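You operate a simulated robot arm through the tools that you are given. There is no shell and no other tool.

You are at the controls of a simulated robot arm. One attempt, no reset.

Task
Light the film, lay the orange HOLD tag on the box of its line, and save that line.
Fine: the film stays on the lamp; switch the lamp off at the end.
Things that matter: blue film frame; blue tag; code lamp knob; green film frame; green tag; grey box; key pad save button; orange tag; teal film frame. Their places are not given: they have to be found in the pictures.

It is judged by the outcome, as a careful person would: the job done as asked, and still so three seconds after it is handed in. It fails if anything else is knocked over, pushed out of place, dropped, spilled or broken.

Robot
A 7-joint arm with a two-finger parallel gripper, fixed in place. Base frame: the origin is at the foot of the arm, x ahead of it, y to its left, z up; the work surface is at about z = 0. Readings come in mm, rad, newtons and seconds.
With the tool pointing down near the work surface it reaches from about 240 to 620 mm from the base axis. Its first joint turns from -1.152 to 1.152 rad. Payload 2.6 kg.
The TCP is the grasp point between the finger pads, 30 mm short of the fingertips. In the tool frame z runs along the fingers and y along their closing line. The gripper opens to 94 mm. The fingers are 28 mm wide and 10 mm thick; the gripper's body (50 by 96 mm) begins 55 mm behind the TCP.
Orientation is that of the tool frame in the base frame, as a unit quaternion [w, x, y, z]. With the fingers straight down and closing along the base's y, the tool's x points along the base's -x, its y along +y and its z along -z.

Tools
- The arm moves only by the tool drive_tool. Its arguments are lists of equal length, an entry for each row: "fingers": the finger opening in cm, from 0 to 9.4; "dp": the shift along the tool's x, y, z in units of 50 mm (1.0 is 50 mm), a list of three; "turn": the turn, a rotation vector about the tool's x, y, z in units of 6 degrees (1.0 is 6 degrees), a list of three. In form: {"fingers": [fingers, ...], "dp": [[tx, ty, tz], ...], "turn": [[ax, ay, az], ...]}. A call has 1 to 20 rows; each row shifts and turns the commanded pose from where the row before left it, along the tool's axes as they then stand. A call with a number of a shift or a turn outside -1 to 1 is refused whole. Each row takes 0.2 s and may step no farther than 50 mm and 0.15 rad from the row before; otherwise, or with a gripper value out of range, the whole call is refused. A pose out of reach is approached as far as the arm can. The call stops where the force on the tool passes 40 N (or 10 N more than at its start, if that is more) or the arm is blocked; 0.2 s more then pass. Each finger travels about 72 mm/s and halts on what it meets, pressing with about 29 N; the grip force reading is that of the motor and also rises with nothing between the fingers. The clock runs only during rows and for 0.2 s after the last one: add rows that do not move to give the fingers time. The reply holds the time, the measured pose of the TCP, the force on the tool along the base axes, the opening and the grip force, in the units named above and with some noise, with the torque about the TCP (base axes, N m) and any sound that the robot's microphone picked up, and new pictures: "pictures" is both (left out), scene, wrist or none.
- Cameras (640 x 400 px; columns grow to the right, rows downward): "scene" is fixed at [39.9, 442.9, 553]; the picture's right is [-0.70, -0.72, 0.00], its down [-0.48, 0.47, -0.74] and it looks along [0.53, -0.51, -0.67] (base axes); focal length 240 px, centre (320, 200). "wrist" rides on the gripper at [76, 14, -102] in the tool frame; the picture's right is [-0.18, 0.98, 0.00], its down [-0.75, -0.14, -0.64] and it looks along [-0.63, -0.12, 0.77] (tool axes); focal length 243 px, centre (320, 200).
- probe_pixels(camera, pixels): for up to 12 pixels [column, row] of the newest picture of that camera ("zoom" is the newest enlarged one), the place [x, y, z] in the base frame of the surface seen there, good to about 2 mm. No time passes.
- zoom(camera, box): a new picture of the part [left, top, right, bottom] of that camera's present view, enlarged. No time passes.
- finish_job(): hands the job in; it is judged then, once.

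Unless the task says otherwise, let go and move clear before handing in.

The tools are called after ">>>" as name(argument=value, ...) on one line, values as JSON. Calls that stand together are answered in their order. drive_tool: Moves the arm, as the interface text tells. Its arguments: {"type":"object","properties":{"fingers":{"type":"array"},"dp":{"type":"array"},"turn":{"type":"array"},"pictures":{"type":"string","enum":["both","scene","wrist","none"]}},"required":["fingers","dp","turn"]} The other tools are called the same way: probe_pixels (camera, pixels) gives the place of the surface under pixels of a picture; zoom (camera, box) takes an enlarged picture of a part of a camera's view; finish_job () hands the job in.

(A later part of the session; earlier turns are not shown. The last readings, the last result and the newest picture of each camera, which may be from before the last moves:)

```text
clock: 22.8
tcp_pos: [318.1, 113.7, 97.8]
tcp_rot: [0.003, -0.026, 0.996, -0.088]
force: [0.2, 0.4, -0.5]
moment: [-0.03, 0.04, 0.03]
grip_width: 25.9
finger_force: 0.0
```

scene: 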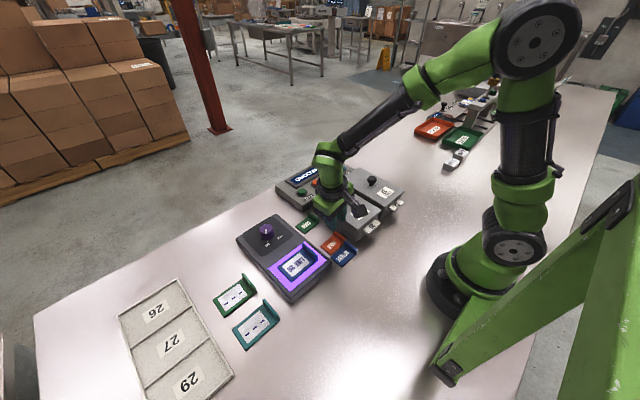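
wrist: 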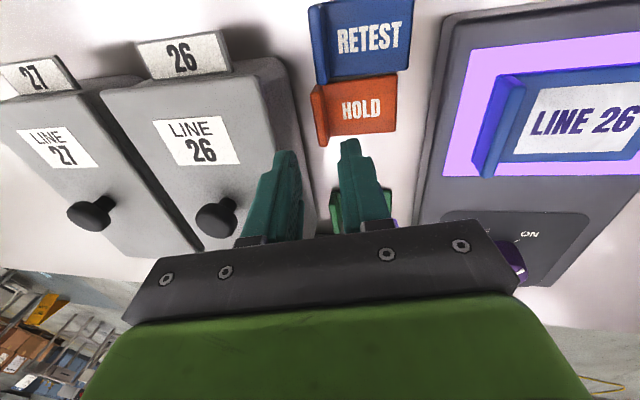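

The tilt went the right way, but the reading (318,114) differs a little from what I commanded, so I'll take a still reading to check noise before going lower.

>>> drive_tool(fingers=[2.6, 2.6], dp=[[0, 0, 0], [0, 0, 0]], turn=[[0, 0, 0], [0, 0, 0]], pictures="wrist")

>>> drive_tool(fingers=[2.6], dp=[[0, 0, 0]], turn=[[0, 0, 0]], pictures="wrist")

```text
clock: 23.4
tcp_pos: [318.8, 113.2, 98.1]
tcp_rot: [0.002, -0.025, 0.996, -0.087]
force: [0.0, -0.5, -0.1]
moment: [0.0, 0.01, 0.0]
grip_width: 25.6
finger_force: 0.0
```

wrist: 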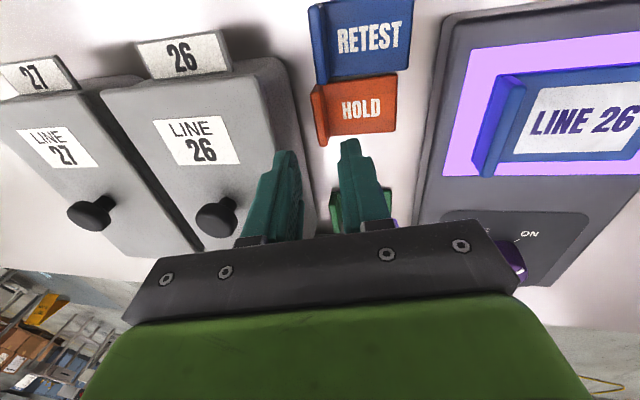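

```text
clock: 23.8
tcp_pos: [318.2, 113.6, 98.3]
tcp_rot: [0.003, -0.026, 0.996, -0.087]
force: [0.7, 0.7, -1.1]
moment: [-0.03, 0.02, 0.02]
grip_width: 25.9
finger_force: 0.0
```

wrist: 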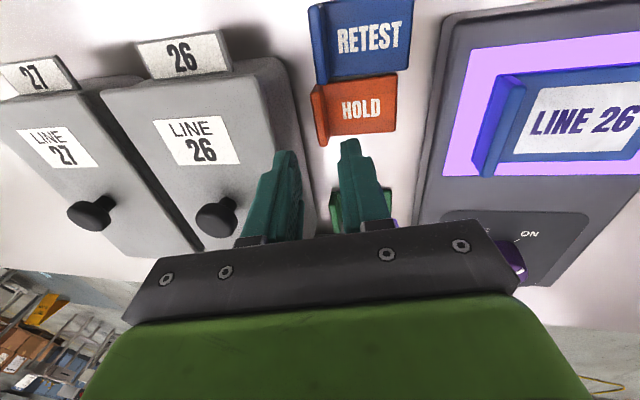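

The readings are steady (noise under 1 mm), so I'll work closed-loop from them: correct toward (314,109.5) and descend part-way to z≈70.

>>> drive_tool(fingers=[2.6, 2.6, 2.6], dp=[[0.09, -0.074, 0.013], [0, 0.097, 0.55], [0, 0, 0]], turn=[[0, 0, 0], [0, 0, 0], [0, 0, 0]], pictures="wrist")

```text
clock: 24.6
tcp_pos: [311.9, 106.5, 71.4]
tcp_rot: [0.002, -0.026, 0.996, -0.088]
force: [-0.6, -1.4, -0.1]
moment: [-0.02, 0.0, -0.01]
grip_width: 26.0
finger_force: 0.0
```

wrist: 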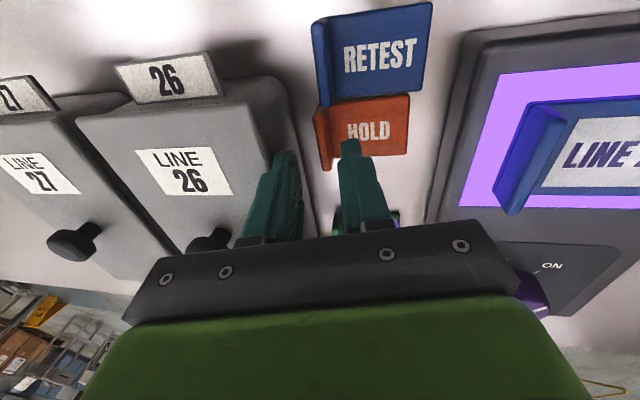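

Now at (311.9,106.5,71.4) – a bit too near the box wall; I'll shift back +3 mm in y and +2 in x and re-read.

>>> drive_tool(fingers=[2.6, 2.6, 2.6], dp=[[-0.03, 0.06, -0.01], [0, 0, 0], [0, 0, 0]], turn=[[0, 0, 0], [0, 0, 0], [0, 0, 0]], pictures="wrist")

```text
clock: 25.4
tcp_pos: [312.4, 108.5, 70.4]
tcp_rot: [0.002, -0.025, 0.996, -0.087]
force: [0.4, 0.7, -0.4]
moment: [0.02, -0.03, -0.01]
grip_width: 25.8
finger_force: 0.1
```

wrist: 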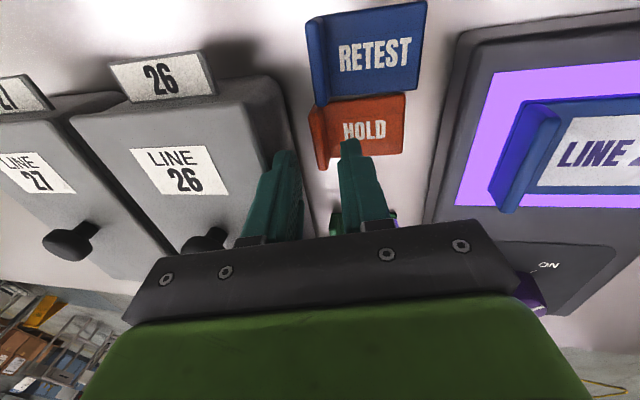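

At y=108.5 now. I'll descend in two steps with a small +y bias, checking forces.

>>> drive_tool(fingers=[2.6, 2.6, 2.6], dp=[[-0.02, 0.084, 0.27], [0, 0, 0], [0, 0, 0]], turn=[[0, 0, 0], [0, 0, 0], [0, 0, 0]], pictures="wrist")

```text
clock: 26.2
tcp_pos: [314.1, 112.8, 54.9]
tcp_rot: [0.002, -0.025, 0.996, -0.087]
force: [-0.5, 0.8, -0.2]
moment: [0.0, 0.01, 0.0]
grip_width: 25.8
finger_force: 0.0
```

wrist: 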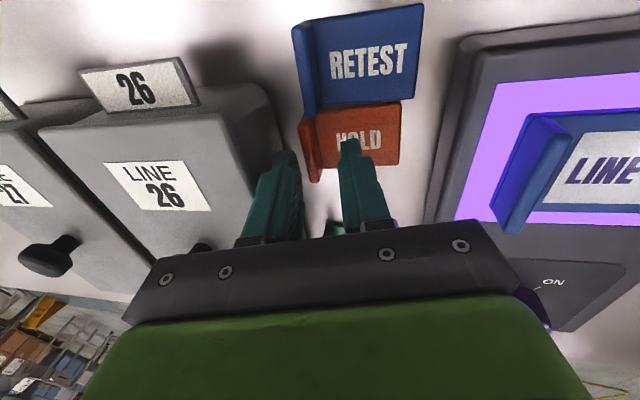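

y drifted to 112.8, so the back finger would come down on the fin. I'll correct by −3.3 mm in y here, still above the fin.

>>> drive_tool(fingers=[2.6, 2.6, 2.6], dp=[[0, -0.065, 0.011], [0, 0, 0], [0, 0, 0]], turn=[[0, 0, 0], [0, 0, 0], [0, 0, 0]], pictures="wrist")

```text
clock: 27.0
tcp_pos: [313.9, 107.6, 54.9]
tcp_rot: [0.002, -0.026, 0.996, -0.087]
force: [0.4, 0.0, 0.9]
moment: [-0.03, -0.02, 0.01]
grip_width: 26.1
finger_force: 0.0
```

wrist: 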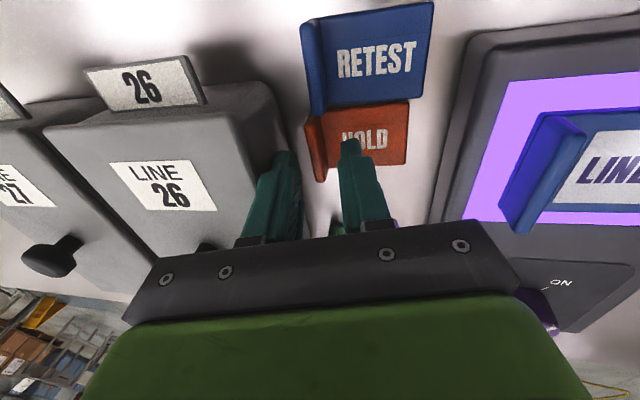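

y=107.6 now; I'll nudge +1.8 mm and re-read.

>>> drive_tool(fingers=[2.6, 2.6, 2.6], dp=[[0, 0.035, -0.006], [0, 0, 0], [0, 0, 0]], turn=[[0, 0, 0], [0, 0, 0], [0, 0, 0]], pictures="none")

```text
clock: 27.8
tcp_pos: [311.8, 110.1, 55.5]
tcp_rot: [0.002, -0.026, 0.996, -0.088]
force: [0.3, -0.2, -0.4]
moment: [0.04, -0.02, 0.02]
grip_width: 25.9
finger_force: 0.0
```

y=110.1, within the safe window of about 106.6–112.4. I'll descend 6 mm more and re-check.

>>> drive_tool(fingers=[2.6, 2.6, 2.6], dp=[[-0.02, 0.021, 0.12], [0, 0, 0], [0, 0, 0]], turn=[[0, 0, 0], [0, 0, 0], [0, 0, 0]], pictures="wrist")

```text
clock: 28.6
tcp_pos: [312.8, 110.5, 50.9]
tcp_rot: [0.002, -0.026, 0.996, -0.087]
force: [0.2, -0.5, 0.4]
moment: [0.0, -0.01, 0.01]
grip_width: 26.1
finger_force: 0.0
```

wrist: 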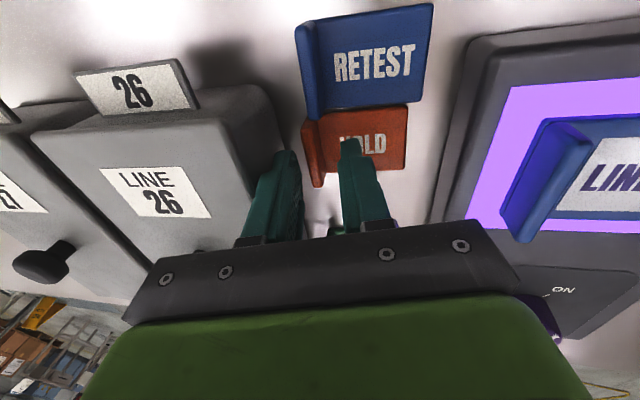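

Now (312.8,110.5,50.9), no contact. A zoom will show how the back finger lines up with the gap.

>>> zoom(camera="wrist", box=[230, 100, 420, 250])

>>> zoom(camera="scene", box=[290, 190, 390, 270])

```text
2.67 times, centred on (325, 175) of wrist
```

zoom: 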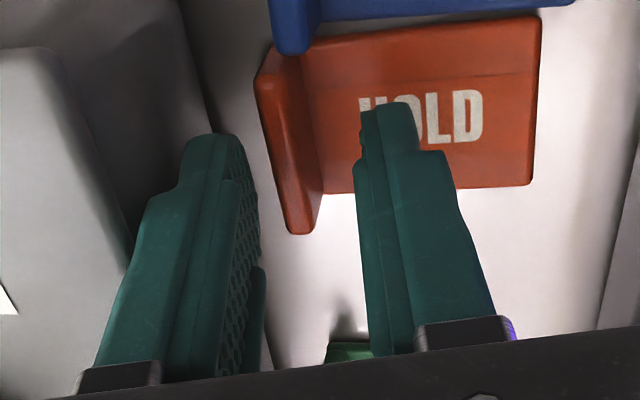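

```text
5.00 times, centred on (340, 230) of scene
```

zoom: 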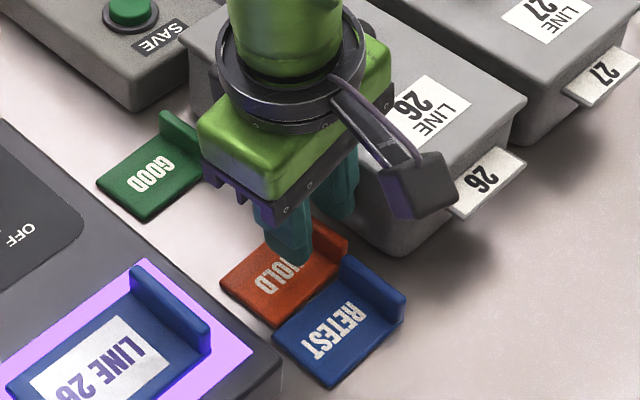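

The back finger is in the gap behind the fin, with a few mm clear on each side. I'll descend another 9 mm.

>>> drive_tool(fingers=[2.6, 2.6, 2.6], dp=[[0, 0.033, 0.175], [0, 0, 0], [0, 0, 0]], turn=[[0, 0, 0], [0, 0, 0], [0, 0, 0]], pictures="wrist")

```text
clock: 29.4
tcp_pos: [312.8, 109.3, 40.6]
tcp_rot: [0.002, -0.026, 0.996, -0.087]
force: [0.5, 0.3, 0.4]
moment: [0.01, -0.04, 0.03]
grip_width: 25.8
finger_force: 0.1
```

wrist: 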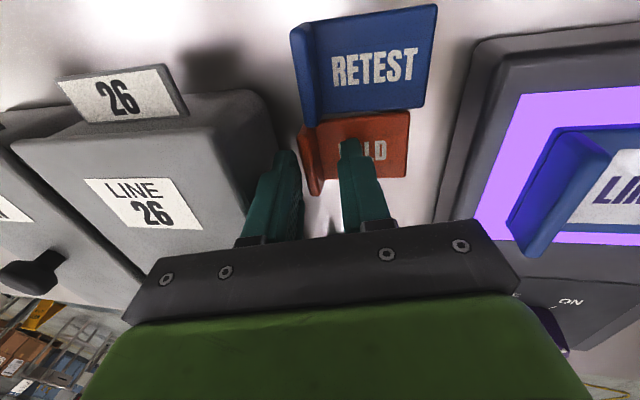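

In place at (312.8,109.3,40.6) with no contact force. I'll now push the tag about 17 mm in +y, away from the box.

>>> drive_tool(fingers=[2.6, 2.6, 2.6, 2.6, 2.6], dp=[[0, 0.095, -0.04], [0, 0.1, -0.018], [0, 0.1, -0.018], [0, 0.1, -0.018], [0, 0, 0]], turn=[[0, 0, 0], [0, 0, 0], [0, 0, 0], [0, 0, 0], [0, 0, 0]], pictures="both")

```text
clock: 30.6
tcp_pos: [310.5, 128.7, 44.3]
tcp_rot: [0.002, -0.025, 0.996, -0.086]
force: [-1.0, -0.2, -0.1]
moment: [0.01, 0.03, -0.04]
grip_width: 26.1
finger_force: 0.1
```

scene: 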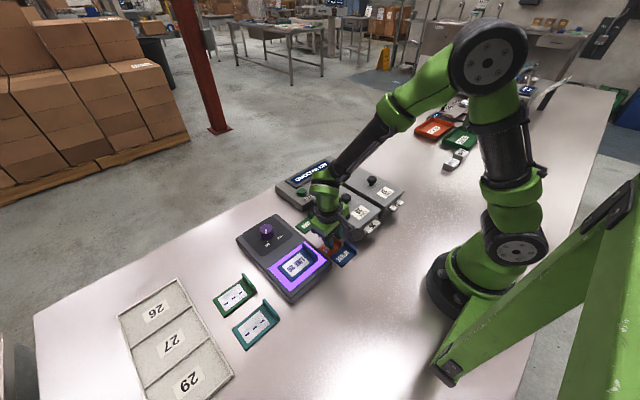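
wrist: 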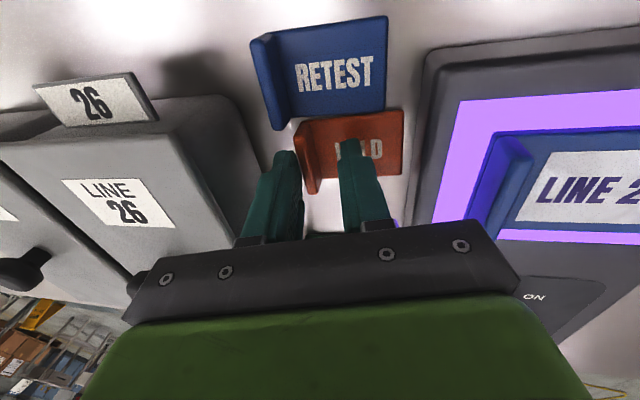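

The tag slid along with the finger (fin back now near y≈112), RETEST unmoved. I'll rise, untilt and look again for a straight grip on the fin.

>>> drive_tool(fingers=[2.6, 2.6, 2.6, 2.6, 2.6, 2.6], dp=[[0, -0.127, -0.54], [0, -0.097, -0.552], [0, 0, 0], [0, 0, 0], [0, 0, 0], [0, 0, 0]], turn=[[0, 0, 0], [0, 0, 0], [-0.8333, 0, 0], [-0.8333, 0, 0], [0, 0, 0], [0, 0, 0]], pictures="both")

```text
clock: 32.0
tcp_pos: [312.1, 128.1, 99.5]
tcp_rot: [0.0, -0.026, 1.0, 0.0]
force: [0.8, -0.2, -0.1]
moment: [0.02, -0.01, 0.01]
grip_width: 26.0
finger_force: 0.0
```

scene: 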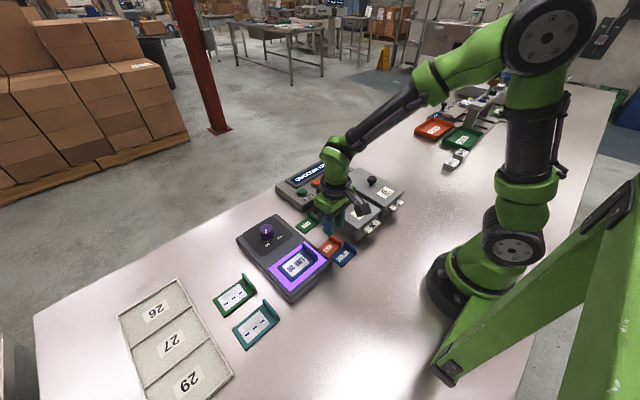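
wrist: 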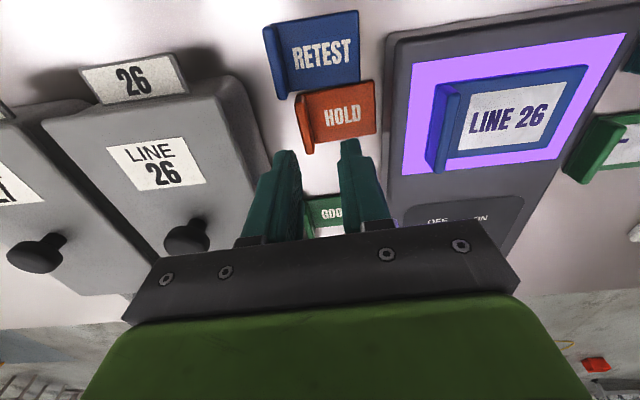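

>>> zoom(camera="wrist", box=[250, 60, 410, 180])

```text
3.33 times, centred on (330, 120) of wrist
```

zoom: 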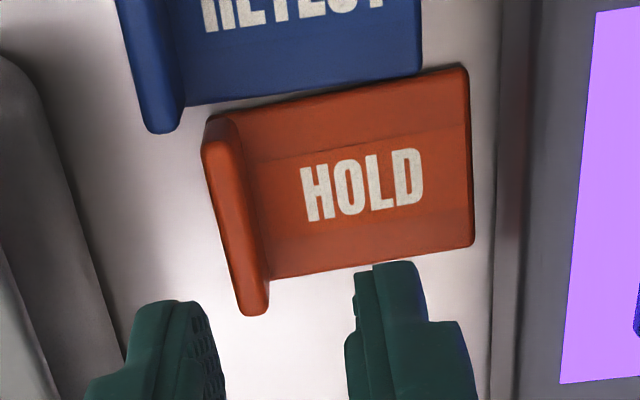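

>>> probe_pixels(camera="zoom", pixels=[[206, 165], [215, 160], [232, 150], [225, 230], [240, 220], [242, 300], [258, 300], [250, 200], [465, 75], [470, 240], [265, 280], [240, 130]])

>>> probe_pixels(camera="zoom", pixels=[[155, 125], [175, 125], [415, 70], [135, 30], [390, 200], [350, 110]])

```text
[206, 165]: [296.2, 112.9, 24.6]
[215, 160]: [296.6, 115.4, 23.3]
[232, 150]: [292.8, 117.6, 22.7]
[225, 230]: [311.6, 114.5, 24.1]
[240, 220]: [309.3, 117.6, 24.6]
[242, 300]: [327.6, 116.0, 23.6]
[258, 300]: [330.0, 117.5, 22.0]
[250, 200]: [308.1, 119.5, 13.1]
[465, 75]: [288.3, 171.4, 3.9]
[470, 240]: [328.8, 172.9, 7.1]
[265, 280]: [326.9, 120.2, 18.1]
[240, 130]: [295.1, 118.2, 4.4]
```

```text
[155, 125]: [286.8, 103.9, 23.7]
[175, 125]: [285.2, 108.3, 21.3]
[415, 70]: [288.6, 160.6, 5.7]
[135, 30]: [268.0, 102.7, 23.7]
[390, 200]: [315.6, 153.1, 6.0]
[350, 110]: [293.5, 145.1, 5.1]
```

The fin's centre is now about (312.5,116) with plenty of room behind it. I'll line up over it and re-read before descending.

>>> drive_tool(fingers=[2.6, 2.6, 2.6], dp=[[0, -0.242, 0.3], [0, 0, 0.3], [0, 0, 0]], turn=[[0, 0, 0], [0, 0, 0], [0, 0, 0]], pictures="wrist")

```text
clock: 32.8
tcp_pos: [311.2, 116.6, 69.8]
tcp_rot: [0.0, -0.027, 1.0, 0.0]
force: [-0.2, 0.3, -0.1]
moment: [0.01, -0.01, -0.05]
grip_width: 25.8
finger_force: 0.0
```

wrist: 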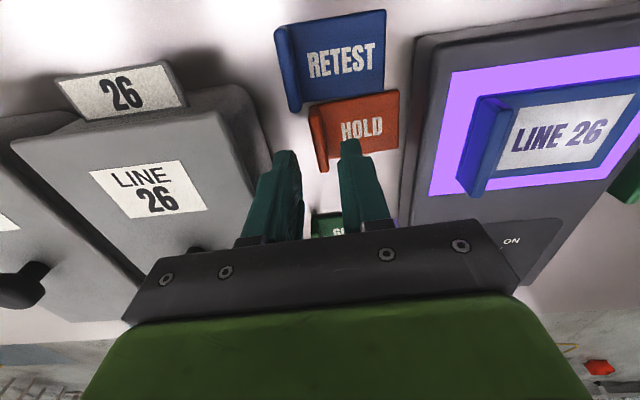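

At (311.2,116.6,69.8), centred on the fin. I'll descend 30 mm so the fingers straddle it.

>>> drive_tool(fingers=[2.6, 2.6, 2.6], dp=[[0, 0, 0.3], [0, 0, 0.3], [0, 0, 0]], turn=[[0, 0, 0], [0, 0, 0], [0, 0, 0]], pictures="both")

```text
clock: 33.6
tcp_pos: [309.7, 115.7, 40.7]
tcp_rot: [0.0, -0.026, 1.0, 0.0]
force: [-0.6, 0.5, -0.2]
moment: [0.0, 0.03, 0.02]
grip_width: 26.1
finger_force: 0.0
```

scene: 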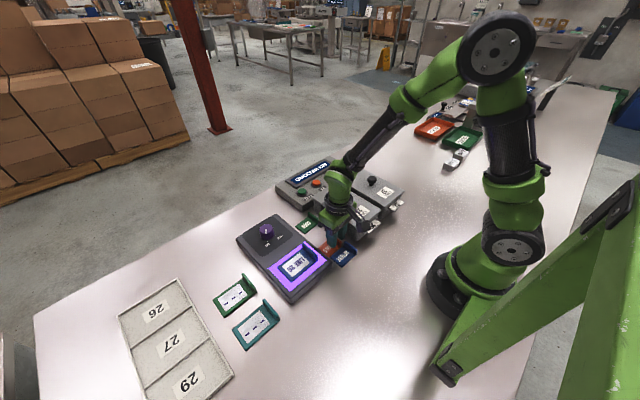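
wrist: 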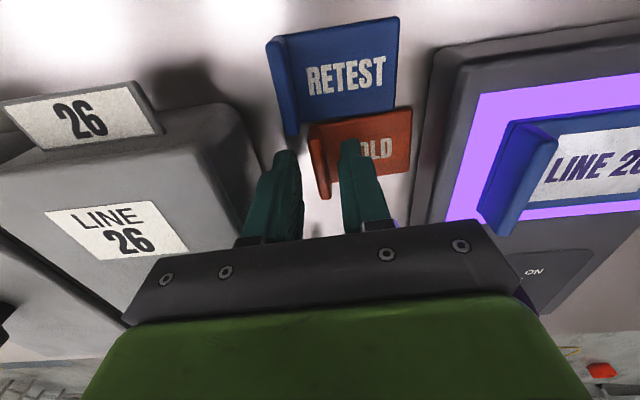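

Fingers straddle the fin at z=40.7 without contact. Closing on it now.

>>> drive_tool(fingers=[0.2, 0.2, 0.2, 0.2], dp=[[0, 0, 0], [0, 0, 0], [0, 0, 0], [0, 0, 0]], turn=[[0, 0, 0], [0, 0, 0], [0, 0, 0], [0, 0, 0]], pictures="wrist")

```text
clock: 34.6
tcp_pos: [309.9, 116.7, 39.8]
tcp_rot: [-0.001, -0.026, 1.0, 0.0]
force: [0.6, 0.6, 0.3]
moment: [-0.01, 0.0, 0.0]
grip_width: 6.7
finger_force: 29.2
```

wrist: 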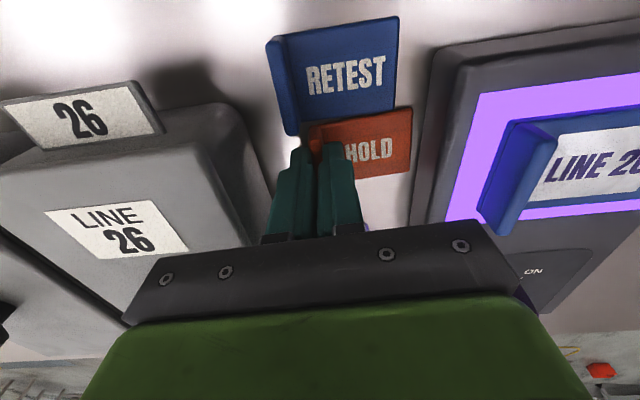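

The fin is gripped (6.7 mm, 29 N). I'll lift slowly by 15 mm and check that the tag comes along.

>>> drive_tool(fingers=[0.2, 0.2, 0.2, 0.2], dp=[[0, 0, -0.1], [0, 0, -0.1], [0, 0, -0.1], [0, 0, 0]], turn=[[0, 0, 0], [0, 0, 0], [0, 0, 0], [0, 0, 0]], pictures="both")

```text
clock: 35.6
tcp_pos: [311.6, 116.1, 55.5]
tcp_rot: [0.0, -0.027, 1.0, 0.0]
force: [0.1, -0.8, -0.6]
moment: [0.02, 0.0, -0.01]
grip_width: 6.6
finger_force: 28.8
```

scene: 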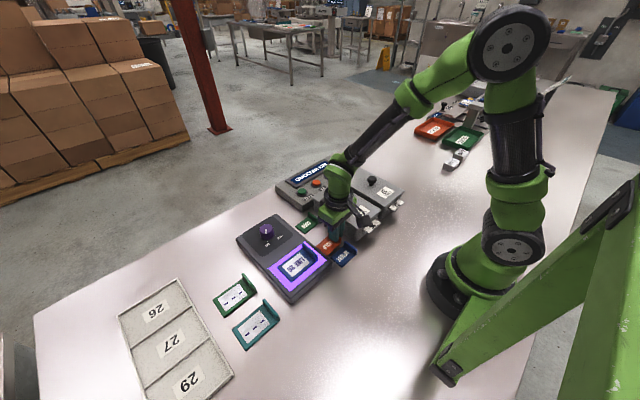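
wrist: 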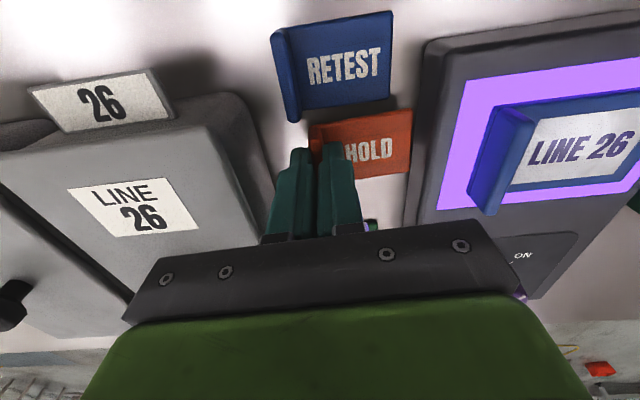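

The HOLD tag is off the table and firmly held. I'll lift it to z≈160, square it, and carry it over the back part of the LINE 26 lid.

>>> drive_tool(fingers=[0.2, 0.2, 0.2, 0.2, 0.2, 0.2, 0.2, 0.2, 0.2, 0.2], dp=[[0, 0, -0.6], [0, 0, -0.8], [0, 0, -0.7], [0, 0, 0], [-0.477, -0.583, 0], [-0.477, -0.583, 0], [-0.477, -0.583, 0], [-0.477, -0.583, 0], [0, 0, 0], [0, 0, 0]], turn=[[0, 0, 0], [0, 0, 0], [0, 0, 0], [0, 0, 0.5], [0, 0, 0], [0, 0, 0], [0, 0, 0], [0, 0, 0], [0, 0, 0], [0, 0, 0]], pictures="both")

```text
clock: 37.8
tcp_pos: [406.2, 0.5, 161.1]
tcp_rot: [0.0, 0.0, 1.0, 0.0]
force: [-0.5, 0.4, 0.1]
moment: [0.04, -0.01, -0.05]
grip_width: 6.4
finger_force: 29.1
```

scene: 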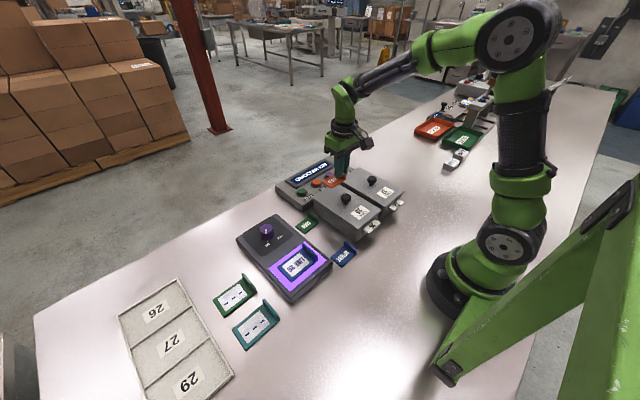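
wrist: 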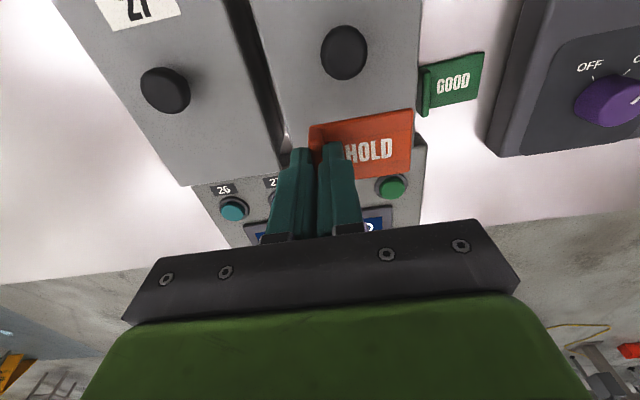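

The tag is over the lid at (406,0.5,161). I'll probe its corners to find how low its underside is and where it will land.

>>> zoom(camera="wrist", box=[290, 90, 430, 190])

>>> probe_pixels(camera="wrist", pixels=[[409, 115], [409, 170], [370, 130], [370, 165], [330, 128], [312, 133], [318, 150], [400, 145], [344, 45], [300, 130], [375, 100], [416, 130]])

```text
4.00 times, centred on (360, 140) of wrist
```

zoom: 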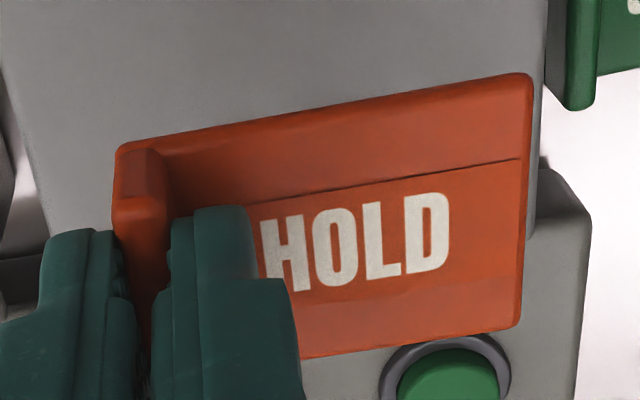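

```text
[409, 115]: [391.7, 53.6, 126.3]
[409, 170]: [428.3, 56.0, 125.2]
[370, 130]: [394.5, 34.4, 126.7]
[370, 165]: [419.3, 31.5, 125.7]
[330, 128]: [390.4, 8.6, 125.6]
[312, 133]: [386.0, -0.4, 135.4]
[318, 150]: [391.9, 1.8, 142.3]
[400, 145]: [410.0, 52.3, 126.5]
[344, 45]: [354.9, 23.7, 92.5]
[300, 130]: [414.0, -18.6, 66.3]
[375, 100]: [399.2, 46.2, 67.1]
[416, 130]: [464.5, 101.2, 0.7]
```

The tag's underside is about 120.6, and it will land within x 388–430, y −3–57 on the lid (z 66). I'll lower 50 mm and re-read.

>>> drive_tool(fingers=[0.2, 0.2, 0.2, 0.2], dp=[[0, 0, 0.5], [0, 0, 0.3], [0, 0, 0.2], [0, 0, 0]], turn=[[0, 0, 0], [0, 0, 0], [0, 0, 0], [0, 0, 0]], pictures="both")

```text
clock: 38.8
tcp_pos: [406.6, 0.3, 110.2]
tcp_rot: [0.0, 0.001, 1.0, 0.001]
force: [0.4, 0.4, -0.4]
moment: [0.02, 0.01, -0.02]
grip_width: 6.6
finger_force: 28.8
```

scene: 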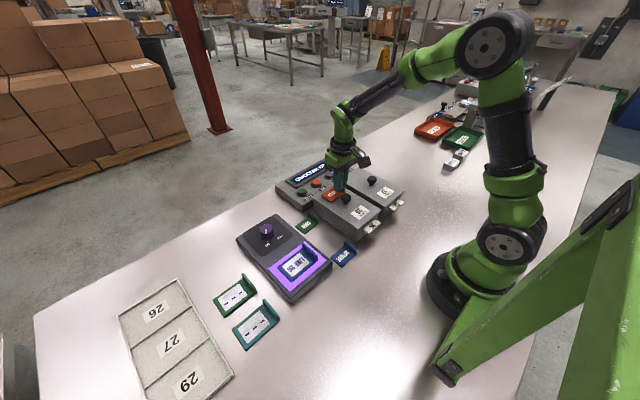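
wrist: 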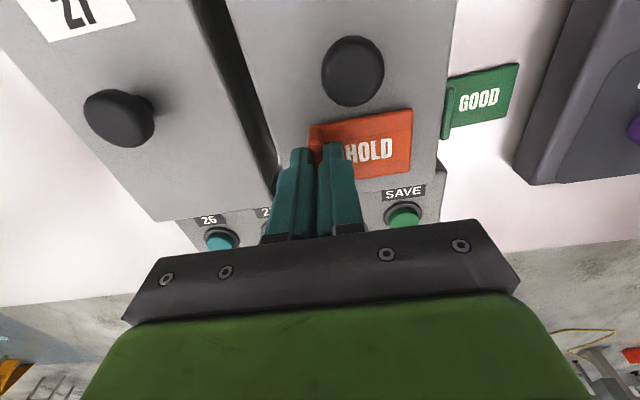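

Tag underside is about 3–4 mm above the lid. I'll lower 3 mm more.

>>> drive_tool(fingers=[0.2, 0.2, 0.2], dp=[[0, 0, 0.04], [0, 0, 0.03], [0, 0, 0]], turn=[[0, 0, 0], [0, 0, 0], [0, 0, 0]], pictures="wrist")

```text
clock: 39.6
tcp_pos: [406.4, 0.3, 105.9]
tcp_rot: [-0.001, 0.001, 1.0, 0.0]
force: [-0.3, -0.5, 0.0]
moment: [-0.03, 0.0, -0.01]
grip_width: 6.8
finger_force: 28.7
```

wrist: 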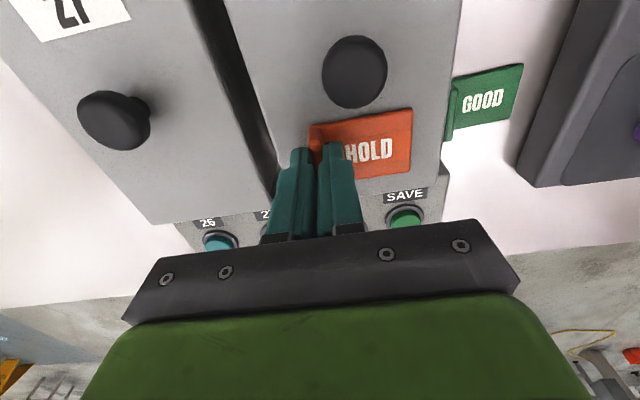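

Reading z=105.9 with no clear contact yet. I'll probe the plate top against the lid next to it.

>>> probe_pixels(camera="wrist", pixels=[[405, 118], [400, 150], [390, 130], [370, 165], [395, 100], [300, 120], [345, 125], [405, 168], [425, 140], [380, 95]])

>>> zoom(camera="scene", box=[300, 160, 380, 215])

```text
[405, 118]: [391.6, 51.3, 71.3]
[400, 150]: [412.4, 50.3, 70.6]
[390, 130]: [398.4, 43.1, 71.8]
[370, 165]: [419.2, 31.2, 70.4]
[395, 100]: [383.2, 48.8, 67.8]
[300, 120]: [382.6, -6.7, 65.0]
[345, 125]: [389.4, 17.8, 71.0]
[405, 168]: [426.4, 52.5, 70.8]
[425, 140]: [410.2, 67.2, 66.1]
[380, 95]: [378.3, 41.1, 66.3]
```

```text
7.27 times, centred on (340, 188) of scene
```

zoom: 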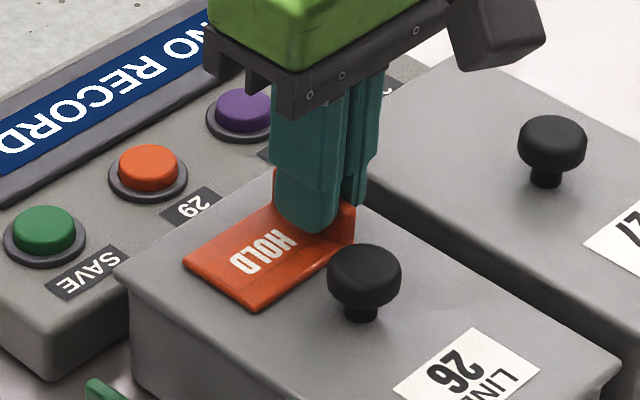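

The plate top reads ~71, i.e. the tag is resting on the lid. I'll open the fingers, then rise straight up.

>>> drive_tool(fingers=[1.0, 1.8, 2.4, 2.4, 2.4], dp=[[0, 0, 0], [0, 0, 0], [0, 0, 0], [0, 0, 0], [0, 0, 0]], turn=[[0, 0, 0], [0, 0, 0], [0, 0, 0], [0, 0, 0], [0, 0, 0]], pictures="wrist")

```text
clock: 40.8
tcp_pos: [405.3, -0.3, 106.0]
tcp_rot: [0.001, 0.0, 1.0, 0.0]
force: [-0.2, -0.2, -0.6]
moment: [-0.01, 0.04, -0.02]
grip_width: 23.9
finger_force: 0.1
```

wrist: 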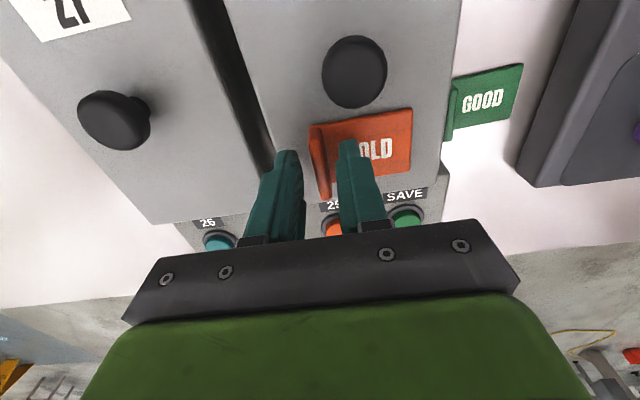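

The fingers are open and the tag lies flat on the lid. I'll rise straight up and inspect the tag, and the key pad for the next step.

>>> drive_tool(fingers=[2.4, 2.4, 2.4, 2.4], dp=[[0, 0, -0.4], [0, 0, -0.6], [0, 0, -0.6], [0, 0, 0]], turn=[[0, 0, 0], [0, 0, 0], [0, 0, 0], [0, 0, 0]], pictures="both")

```text
clock: 41.8
tcp_pos: [406.2, -0.7, 184.9]
tcp_rot: [0.0, 0.0, 1.0, 0.0]
force: [-0.3, -0.2, 0.0]
moment: [-0.01, 0.03, -0.01]
grip_width: 24.0
finger_force: 0.1
```

scene: 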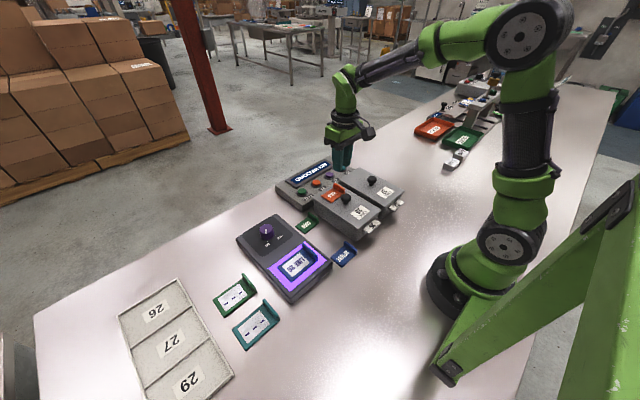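
wrist: 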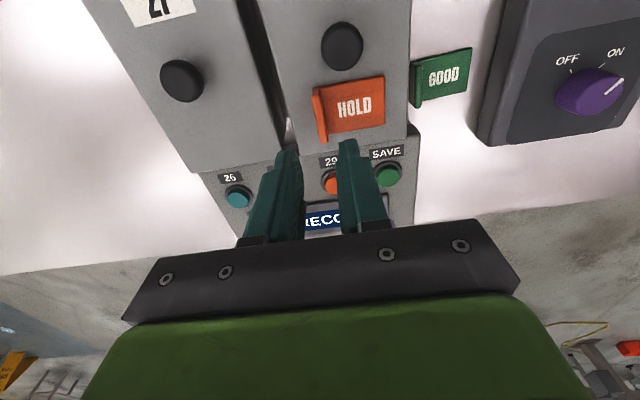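

The HOLD tag lies flat on the LINE 26 lid, upright and stable. Now I'll measure the key pad buttons: 26 (teal, (238,195)) and SAVE (green, (389,174)).

>>> zoom(camera="wrist", box=[200, 140, 280, 230])

>>> probe_pixels(camera="wrist", pixels=[[238, 193], [229, 195], [247, 195], [238, 187], [238, 203], [388, 172], [379, 174], [397, 173], [389, 165], [388, 183], [252, 180], [225, 212]])

>>> zoom(camera="scene", box=[270, 145, 370, 215])

```text
4.44 times, centred on (240, 185) of wrist
```

zoom: 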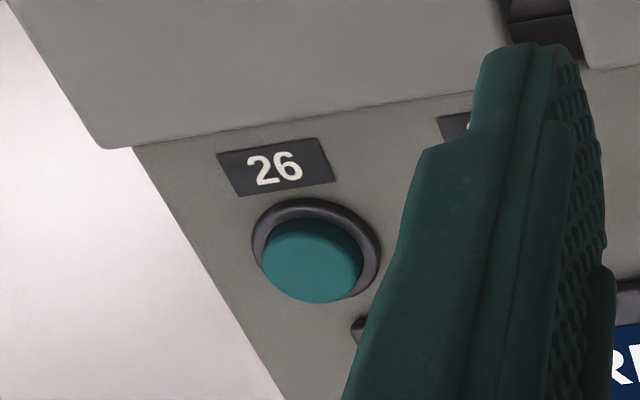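

```text
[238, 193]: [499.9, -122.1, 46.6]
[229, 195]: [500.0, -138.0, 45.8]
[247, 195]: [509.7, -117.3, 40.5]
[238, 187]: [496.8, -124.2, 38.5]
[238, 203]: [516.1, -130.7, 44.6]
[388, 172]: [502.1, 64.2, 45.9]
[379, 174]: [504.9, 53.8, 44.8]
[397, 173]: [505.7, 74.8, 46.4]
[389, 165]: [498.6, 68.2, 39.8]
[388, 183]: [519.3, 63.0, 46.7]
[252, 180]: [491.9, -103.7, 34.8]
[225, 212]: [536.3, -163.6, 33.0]
```

```text
5.71 times, centred on (320, 180) of scene
```

zoom: 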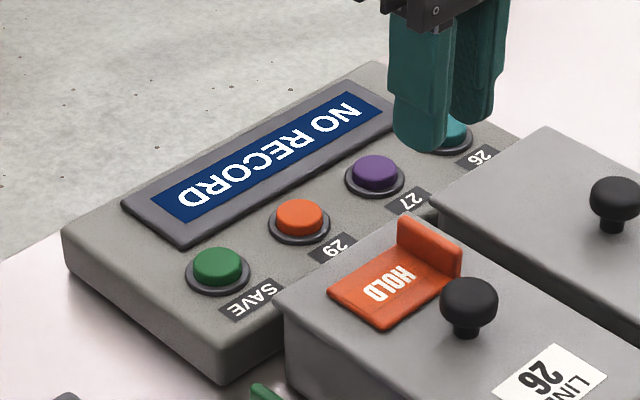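

The keys' caps are at z≈46 on a pad at z≈34. I'll probe the SAVE cap's edges on this zoom to get its centre.

>>> probe_pixels(camera="zoom", pixels=[[218, 261], [197, 260], [239, 258], [216, 250], [219, 272], [298, 213], [277, 212], [319, 208], [297, 202], [299, 223], [375, 168], [463, 135]])

>>> probe_pixels(camera="zoom", pixels=[[190, 245], [390, 105], [125, 205], [245, 215], [340, 155], [262, 300]])

```text
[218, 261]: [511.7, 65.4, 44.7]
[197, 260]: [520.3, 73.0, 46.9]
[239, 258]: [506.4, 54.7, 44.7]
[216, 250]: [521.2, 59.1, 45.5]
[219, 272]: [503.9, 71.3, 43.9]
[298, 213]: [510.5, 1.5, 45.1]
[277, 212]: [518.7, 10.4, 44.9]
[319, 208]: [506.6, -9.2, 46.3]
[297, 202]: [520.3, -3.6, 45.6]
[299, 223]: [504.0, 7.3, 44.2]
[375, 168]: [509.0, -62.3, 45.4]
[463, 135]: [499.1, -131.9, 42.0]
```

```text
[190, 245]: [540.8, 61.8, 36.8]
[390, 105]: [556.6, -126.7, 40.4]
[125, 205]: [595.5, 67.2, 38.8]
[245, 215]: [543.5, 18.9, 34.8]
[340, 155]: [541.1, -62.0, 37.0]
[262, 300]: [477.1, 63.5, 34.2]
```

SAVE is centred at about (511,65) and key 26 should be at about (509,−126), tops z≈45.5. I'll close the fingers and move above key 26.

>>> drive_tool(fingers=[0, 0, 0, 0, 0, 0], dp=[[-0.514, -0.6265, 0.2], [-0.514, -0.6265, 0.325], [-0.514, -0.6265, 0.325], [-0.514, -0.6265, 0.4], [0, 0, 0], [0, 0, 0]], turn=[[0, 0, 0], [0, 0, 0], [0, 0, 0], [0, 0, 0], [0, 0, 0], [0, 0, 0]], pictures="both")

```text
clock: 43.2
tcp_pos: [514.2, -125.7, 124.9]
tcp_rot: [-0.001, 0.0, 1.0, -0.001]
force: [-0.3, 0.1, 0.6]
moment: [-0.02, -0.01, 0.01]
grip_width: 0.1
finger_force: 28.9
```

scene: 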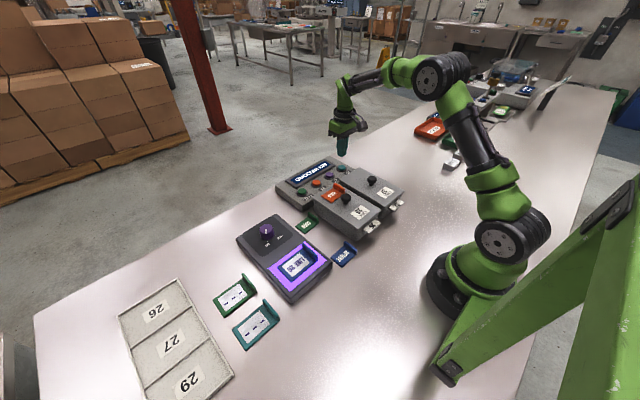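
wrist: 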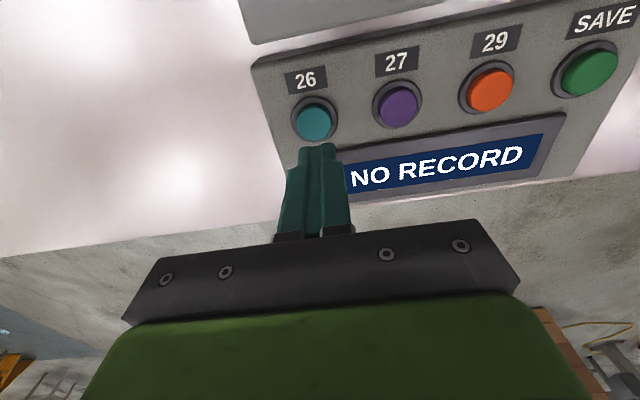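

>>> zoom(camera="wrist", box=[270, 60, 370, 150])

>>> probe_pixels(camera="wrist", pixels=[[315, 119], [299, 121], [330, 119], [315, 107], [314, 136], [397, 106], [490, 91], [590, 73], [306, 80], [340, 160], [296, 165], [265, 80]])

>>> zoom(camera="scene", box=[270, 145, 370, 215])

```text
4.44 times, centred on (320, 105) of wrist
```

zoom: 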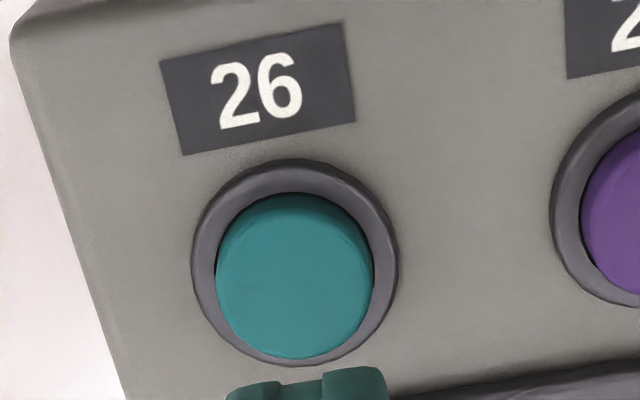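

```text
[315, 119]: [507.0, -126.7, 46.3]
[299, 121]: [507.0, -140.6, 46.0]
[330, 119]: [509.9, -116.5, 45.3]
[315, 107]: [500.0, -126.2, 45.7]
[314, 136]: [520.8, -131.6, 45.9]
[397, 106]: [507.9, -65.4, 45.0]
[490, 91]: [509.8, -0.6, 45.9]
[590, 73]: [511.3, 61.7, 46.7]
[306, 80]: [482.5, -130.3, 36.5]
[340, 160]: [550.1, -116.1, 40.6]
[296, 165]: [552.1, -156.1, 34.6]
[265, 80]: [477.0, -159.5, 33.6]
```

```text
5.71 times, centred on (320, 180) of scene
```

zoom: 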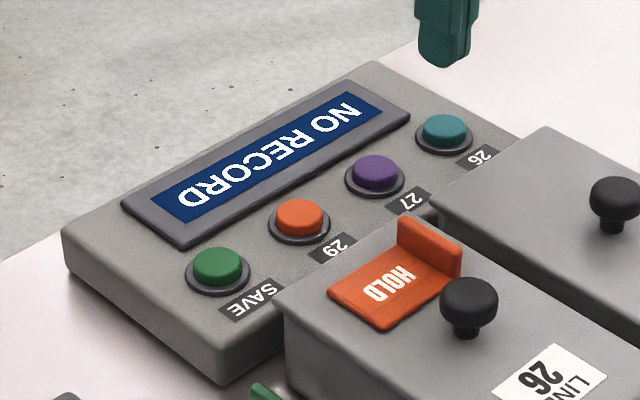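

Key 26's cap centre is about (510,−128), top z≈46. I'll correct sideways and descend to just above the cap.

>>> drive_tool(fingers=[0, 0, 0, 0], dp=[[0.08, -0.05, 0.3], [0, 0, 0.3], [0, 0, 0.22], [0, 0, 0]], turn=[[0, 0, 0], [0, 0, 0], [0, 0, 0], [0, 0, 0]], pictures="wrist")

```text
clock: 44.2
tcp_pos: [506.9, -128.7, 83.0]
tcp_rot: [-0.001, 0.0, 1.0, 0.0]
force: [0.0, 0.2, 0.4]
moment: [-0.01, -0.04, 0.02]
grip_width: 0.1
finger_force: 29.3
```

wrist: 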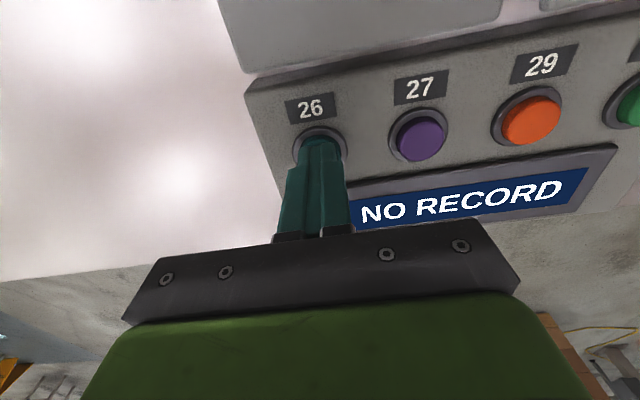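

Just above the key at (506.9,−128.7), tips at z≈53. I'll press gently, about 10 mm down, and look for a display change.

>>> drive_tool(fingers=[0, 0, 0, 0], dp=[[0, 0, 0.1], [0, 0, 0.06], [0, 0, 0.04], [0, 0, 0]], turn=[[0, 0, 0], [0, 0, 0], [0, 0, 0], [0, 0, 0]], pictures="wrist")

```text
clock: 45.2
tcp_pos: [506.0, -127.2, 72.9]
tcp_rot: [0.001, 0.0, 1.0, 0.0]
force: [1.0, -0.6, 2.5]
moment: [0.01, -0.05, 0.02]
grip_width: 0.0
finger_force: 29.3
heard: click
```

wrist: 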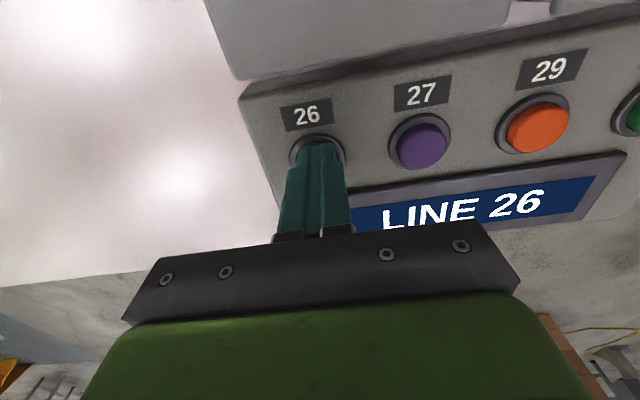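

Click heard and the display reads "LINE 26". I'll lift off and move above SAVE.

>>> drive_tool(fingers=[0, 0, 0, 0, 0, 0, 0, 0, 0], dp=[[0, 0, -0.3], [0, 0, -0.7], [-0.02, 0.768, 0], [-0.02, 0.768, 0], [-0.02, 0.768, 0], [-0.02, 0.768, 0], [-0.02, 0.768, 0], [0, 0, 0], [0, 0, 0]], turn=[[0, 0, 0], [0, 0, 0], [0, 0, 0], [0, 0, 0], [0, 0, 0], [0, 0, 0], [0, 0, 0], [0, 0, 0], [0, 0, 0]], pictures="both")

```text
clock: 47.2
tcp_pos: [511.7, 63.5, 121.4]
tcp_rot: [0.0, -0.001, 1.0, 0.0]
force: [-0.1, -0.1, -0.2]
moment: [0.0, 0.02, -0.04]
grip_width: 0.0
finger_force: 28.9
```

scene: 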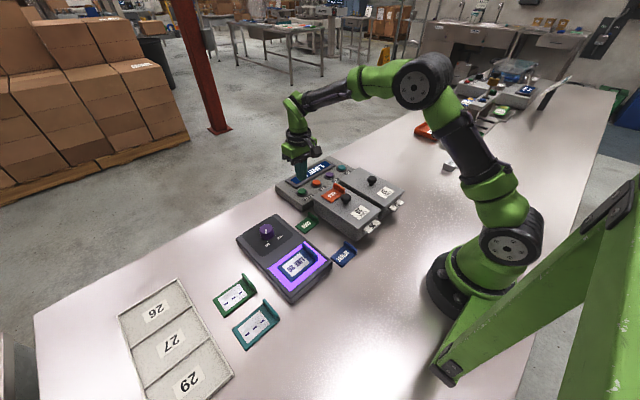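
wrist: 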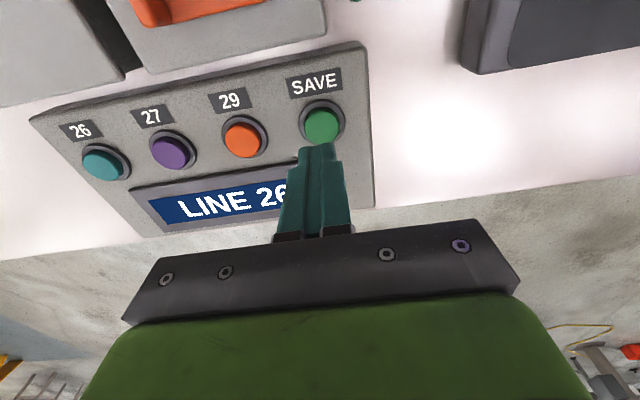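

The display keeps "LINE 26" and the tool is over SAVE at (322,125). I'll descend to just above the cap.

>>> probe_pixels(camera="wrist", pixels=[[322, 122], [307, 125], [338, 123], [321, 110], [322, 138]])

>>> drive_tool(fingers=[0, 0, 0, 0], dp=[[0, 0.02, 0.3], [0, 0, 0.3], [0, 0, 0.17], [0, 0, 0]], turn=[[0, 0, 0], [0, 0, 0], [0, 0, 0], [0, 0, 0]], pictures="wrist")

```text
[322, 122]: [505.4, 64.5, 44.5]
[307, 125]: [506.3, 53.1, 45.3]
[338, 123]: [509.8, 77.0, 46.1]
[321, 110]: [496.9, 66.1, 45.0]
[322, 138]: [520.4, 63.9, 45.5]
```

```text
clock: 48.2
tcp_pos: [511.0, 64.7, 83.1]
tcp_rot: [-0.001, 0.0, 1.0, 0.0]
force: [0.0, -0.8, 0.2]
moment: [0.0, -0.02, 0.01]
grip_width: 0.0
finger_force: 28.9
```

wrist: 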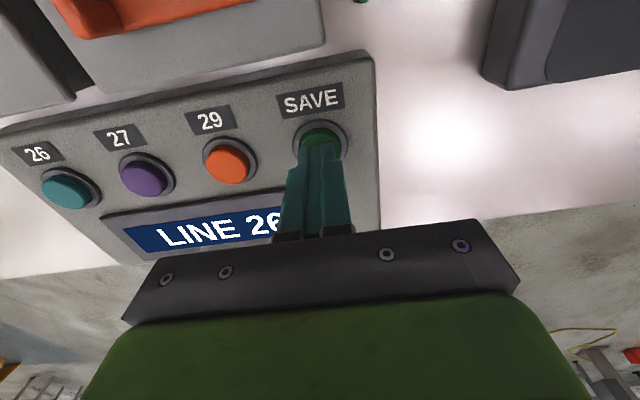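

Centred over SAVE at (511,64.7), tips about z=53. I'll press it the same way.

>>> drive_tool(fingers=[0, 0, 0, 0], dp=[[0, 0, 0.1], [0, 0, 0.06], [0, 0, 0.04], [0, 0, 0]], turn=[[0, 0, 0], [0, 0, 0], [0, 0, 0], [0, 0, 0]], pictures="wrist")

```text
clock: 49.2
tcp_pos: [512.1, 64.8, 73.8]
tcp_rot: [0.0, 0.0, 1.0, 0.0]
force: [0.4, -0.1, 1.5]
moment: [-0.01, 0.0, 0.01]
grip_width: 0.1
finger_force: 28.6
```

wrist: 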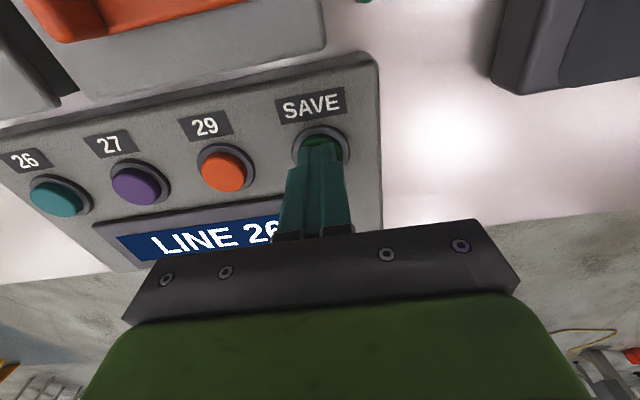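

No click yet (z=73.8, force 1.5 N), display still "LINE 26". I'll press a little further.

>>> drive_tool(fingers=[0, 0, 0], dp=[[0, 0, 0.03], [0, 0, 0.02], [0, 0, 0]], turn=[[0, 0, 0], [0, 0, 0], [0, 0, 0]], pictures="wrist")

```text
clock: 50.0
tcp_pos: [511.7, 64.0, 70.6]
tcp_rot: [-0.001, 0.0, 1.0, 0.0]
force: [-1.0, -0.6, 3.5]
moment: [0.03, 0.0, 0.02]
grip_width: 0.0
finger_force: 28.8
heard: click
```

wrist: 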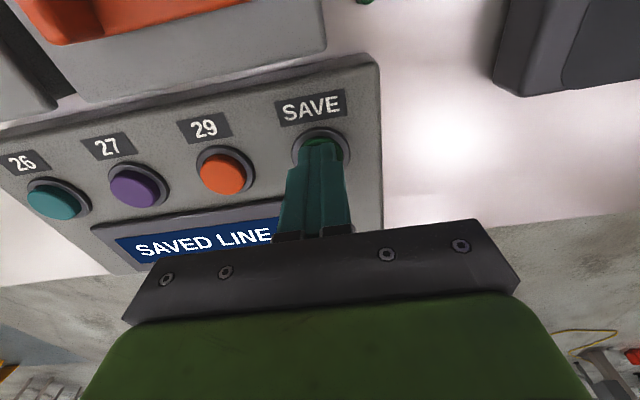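

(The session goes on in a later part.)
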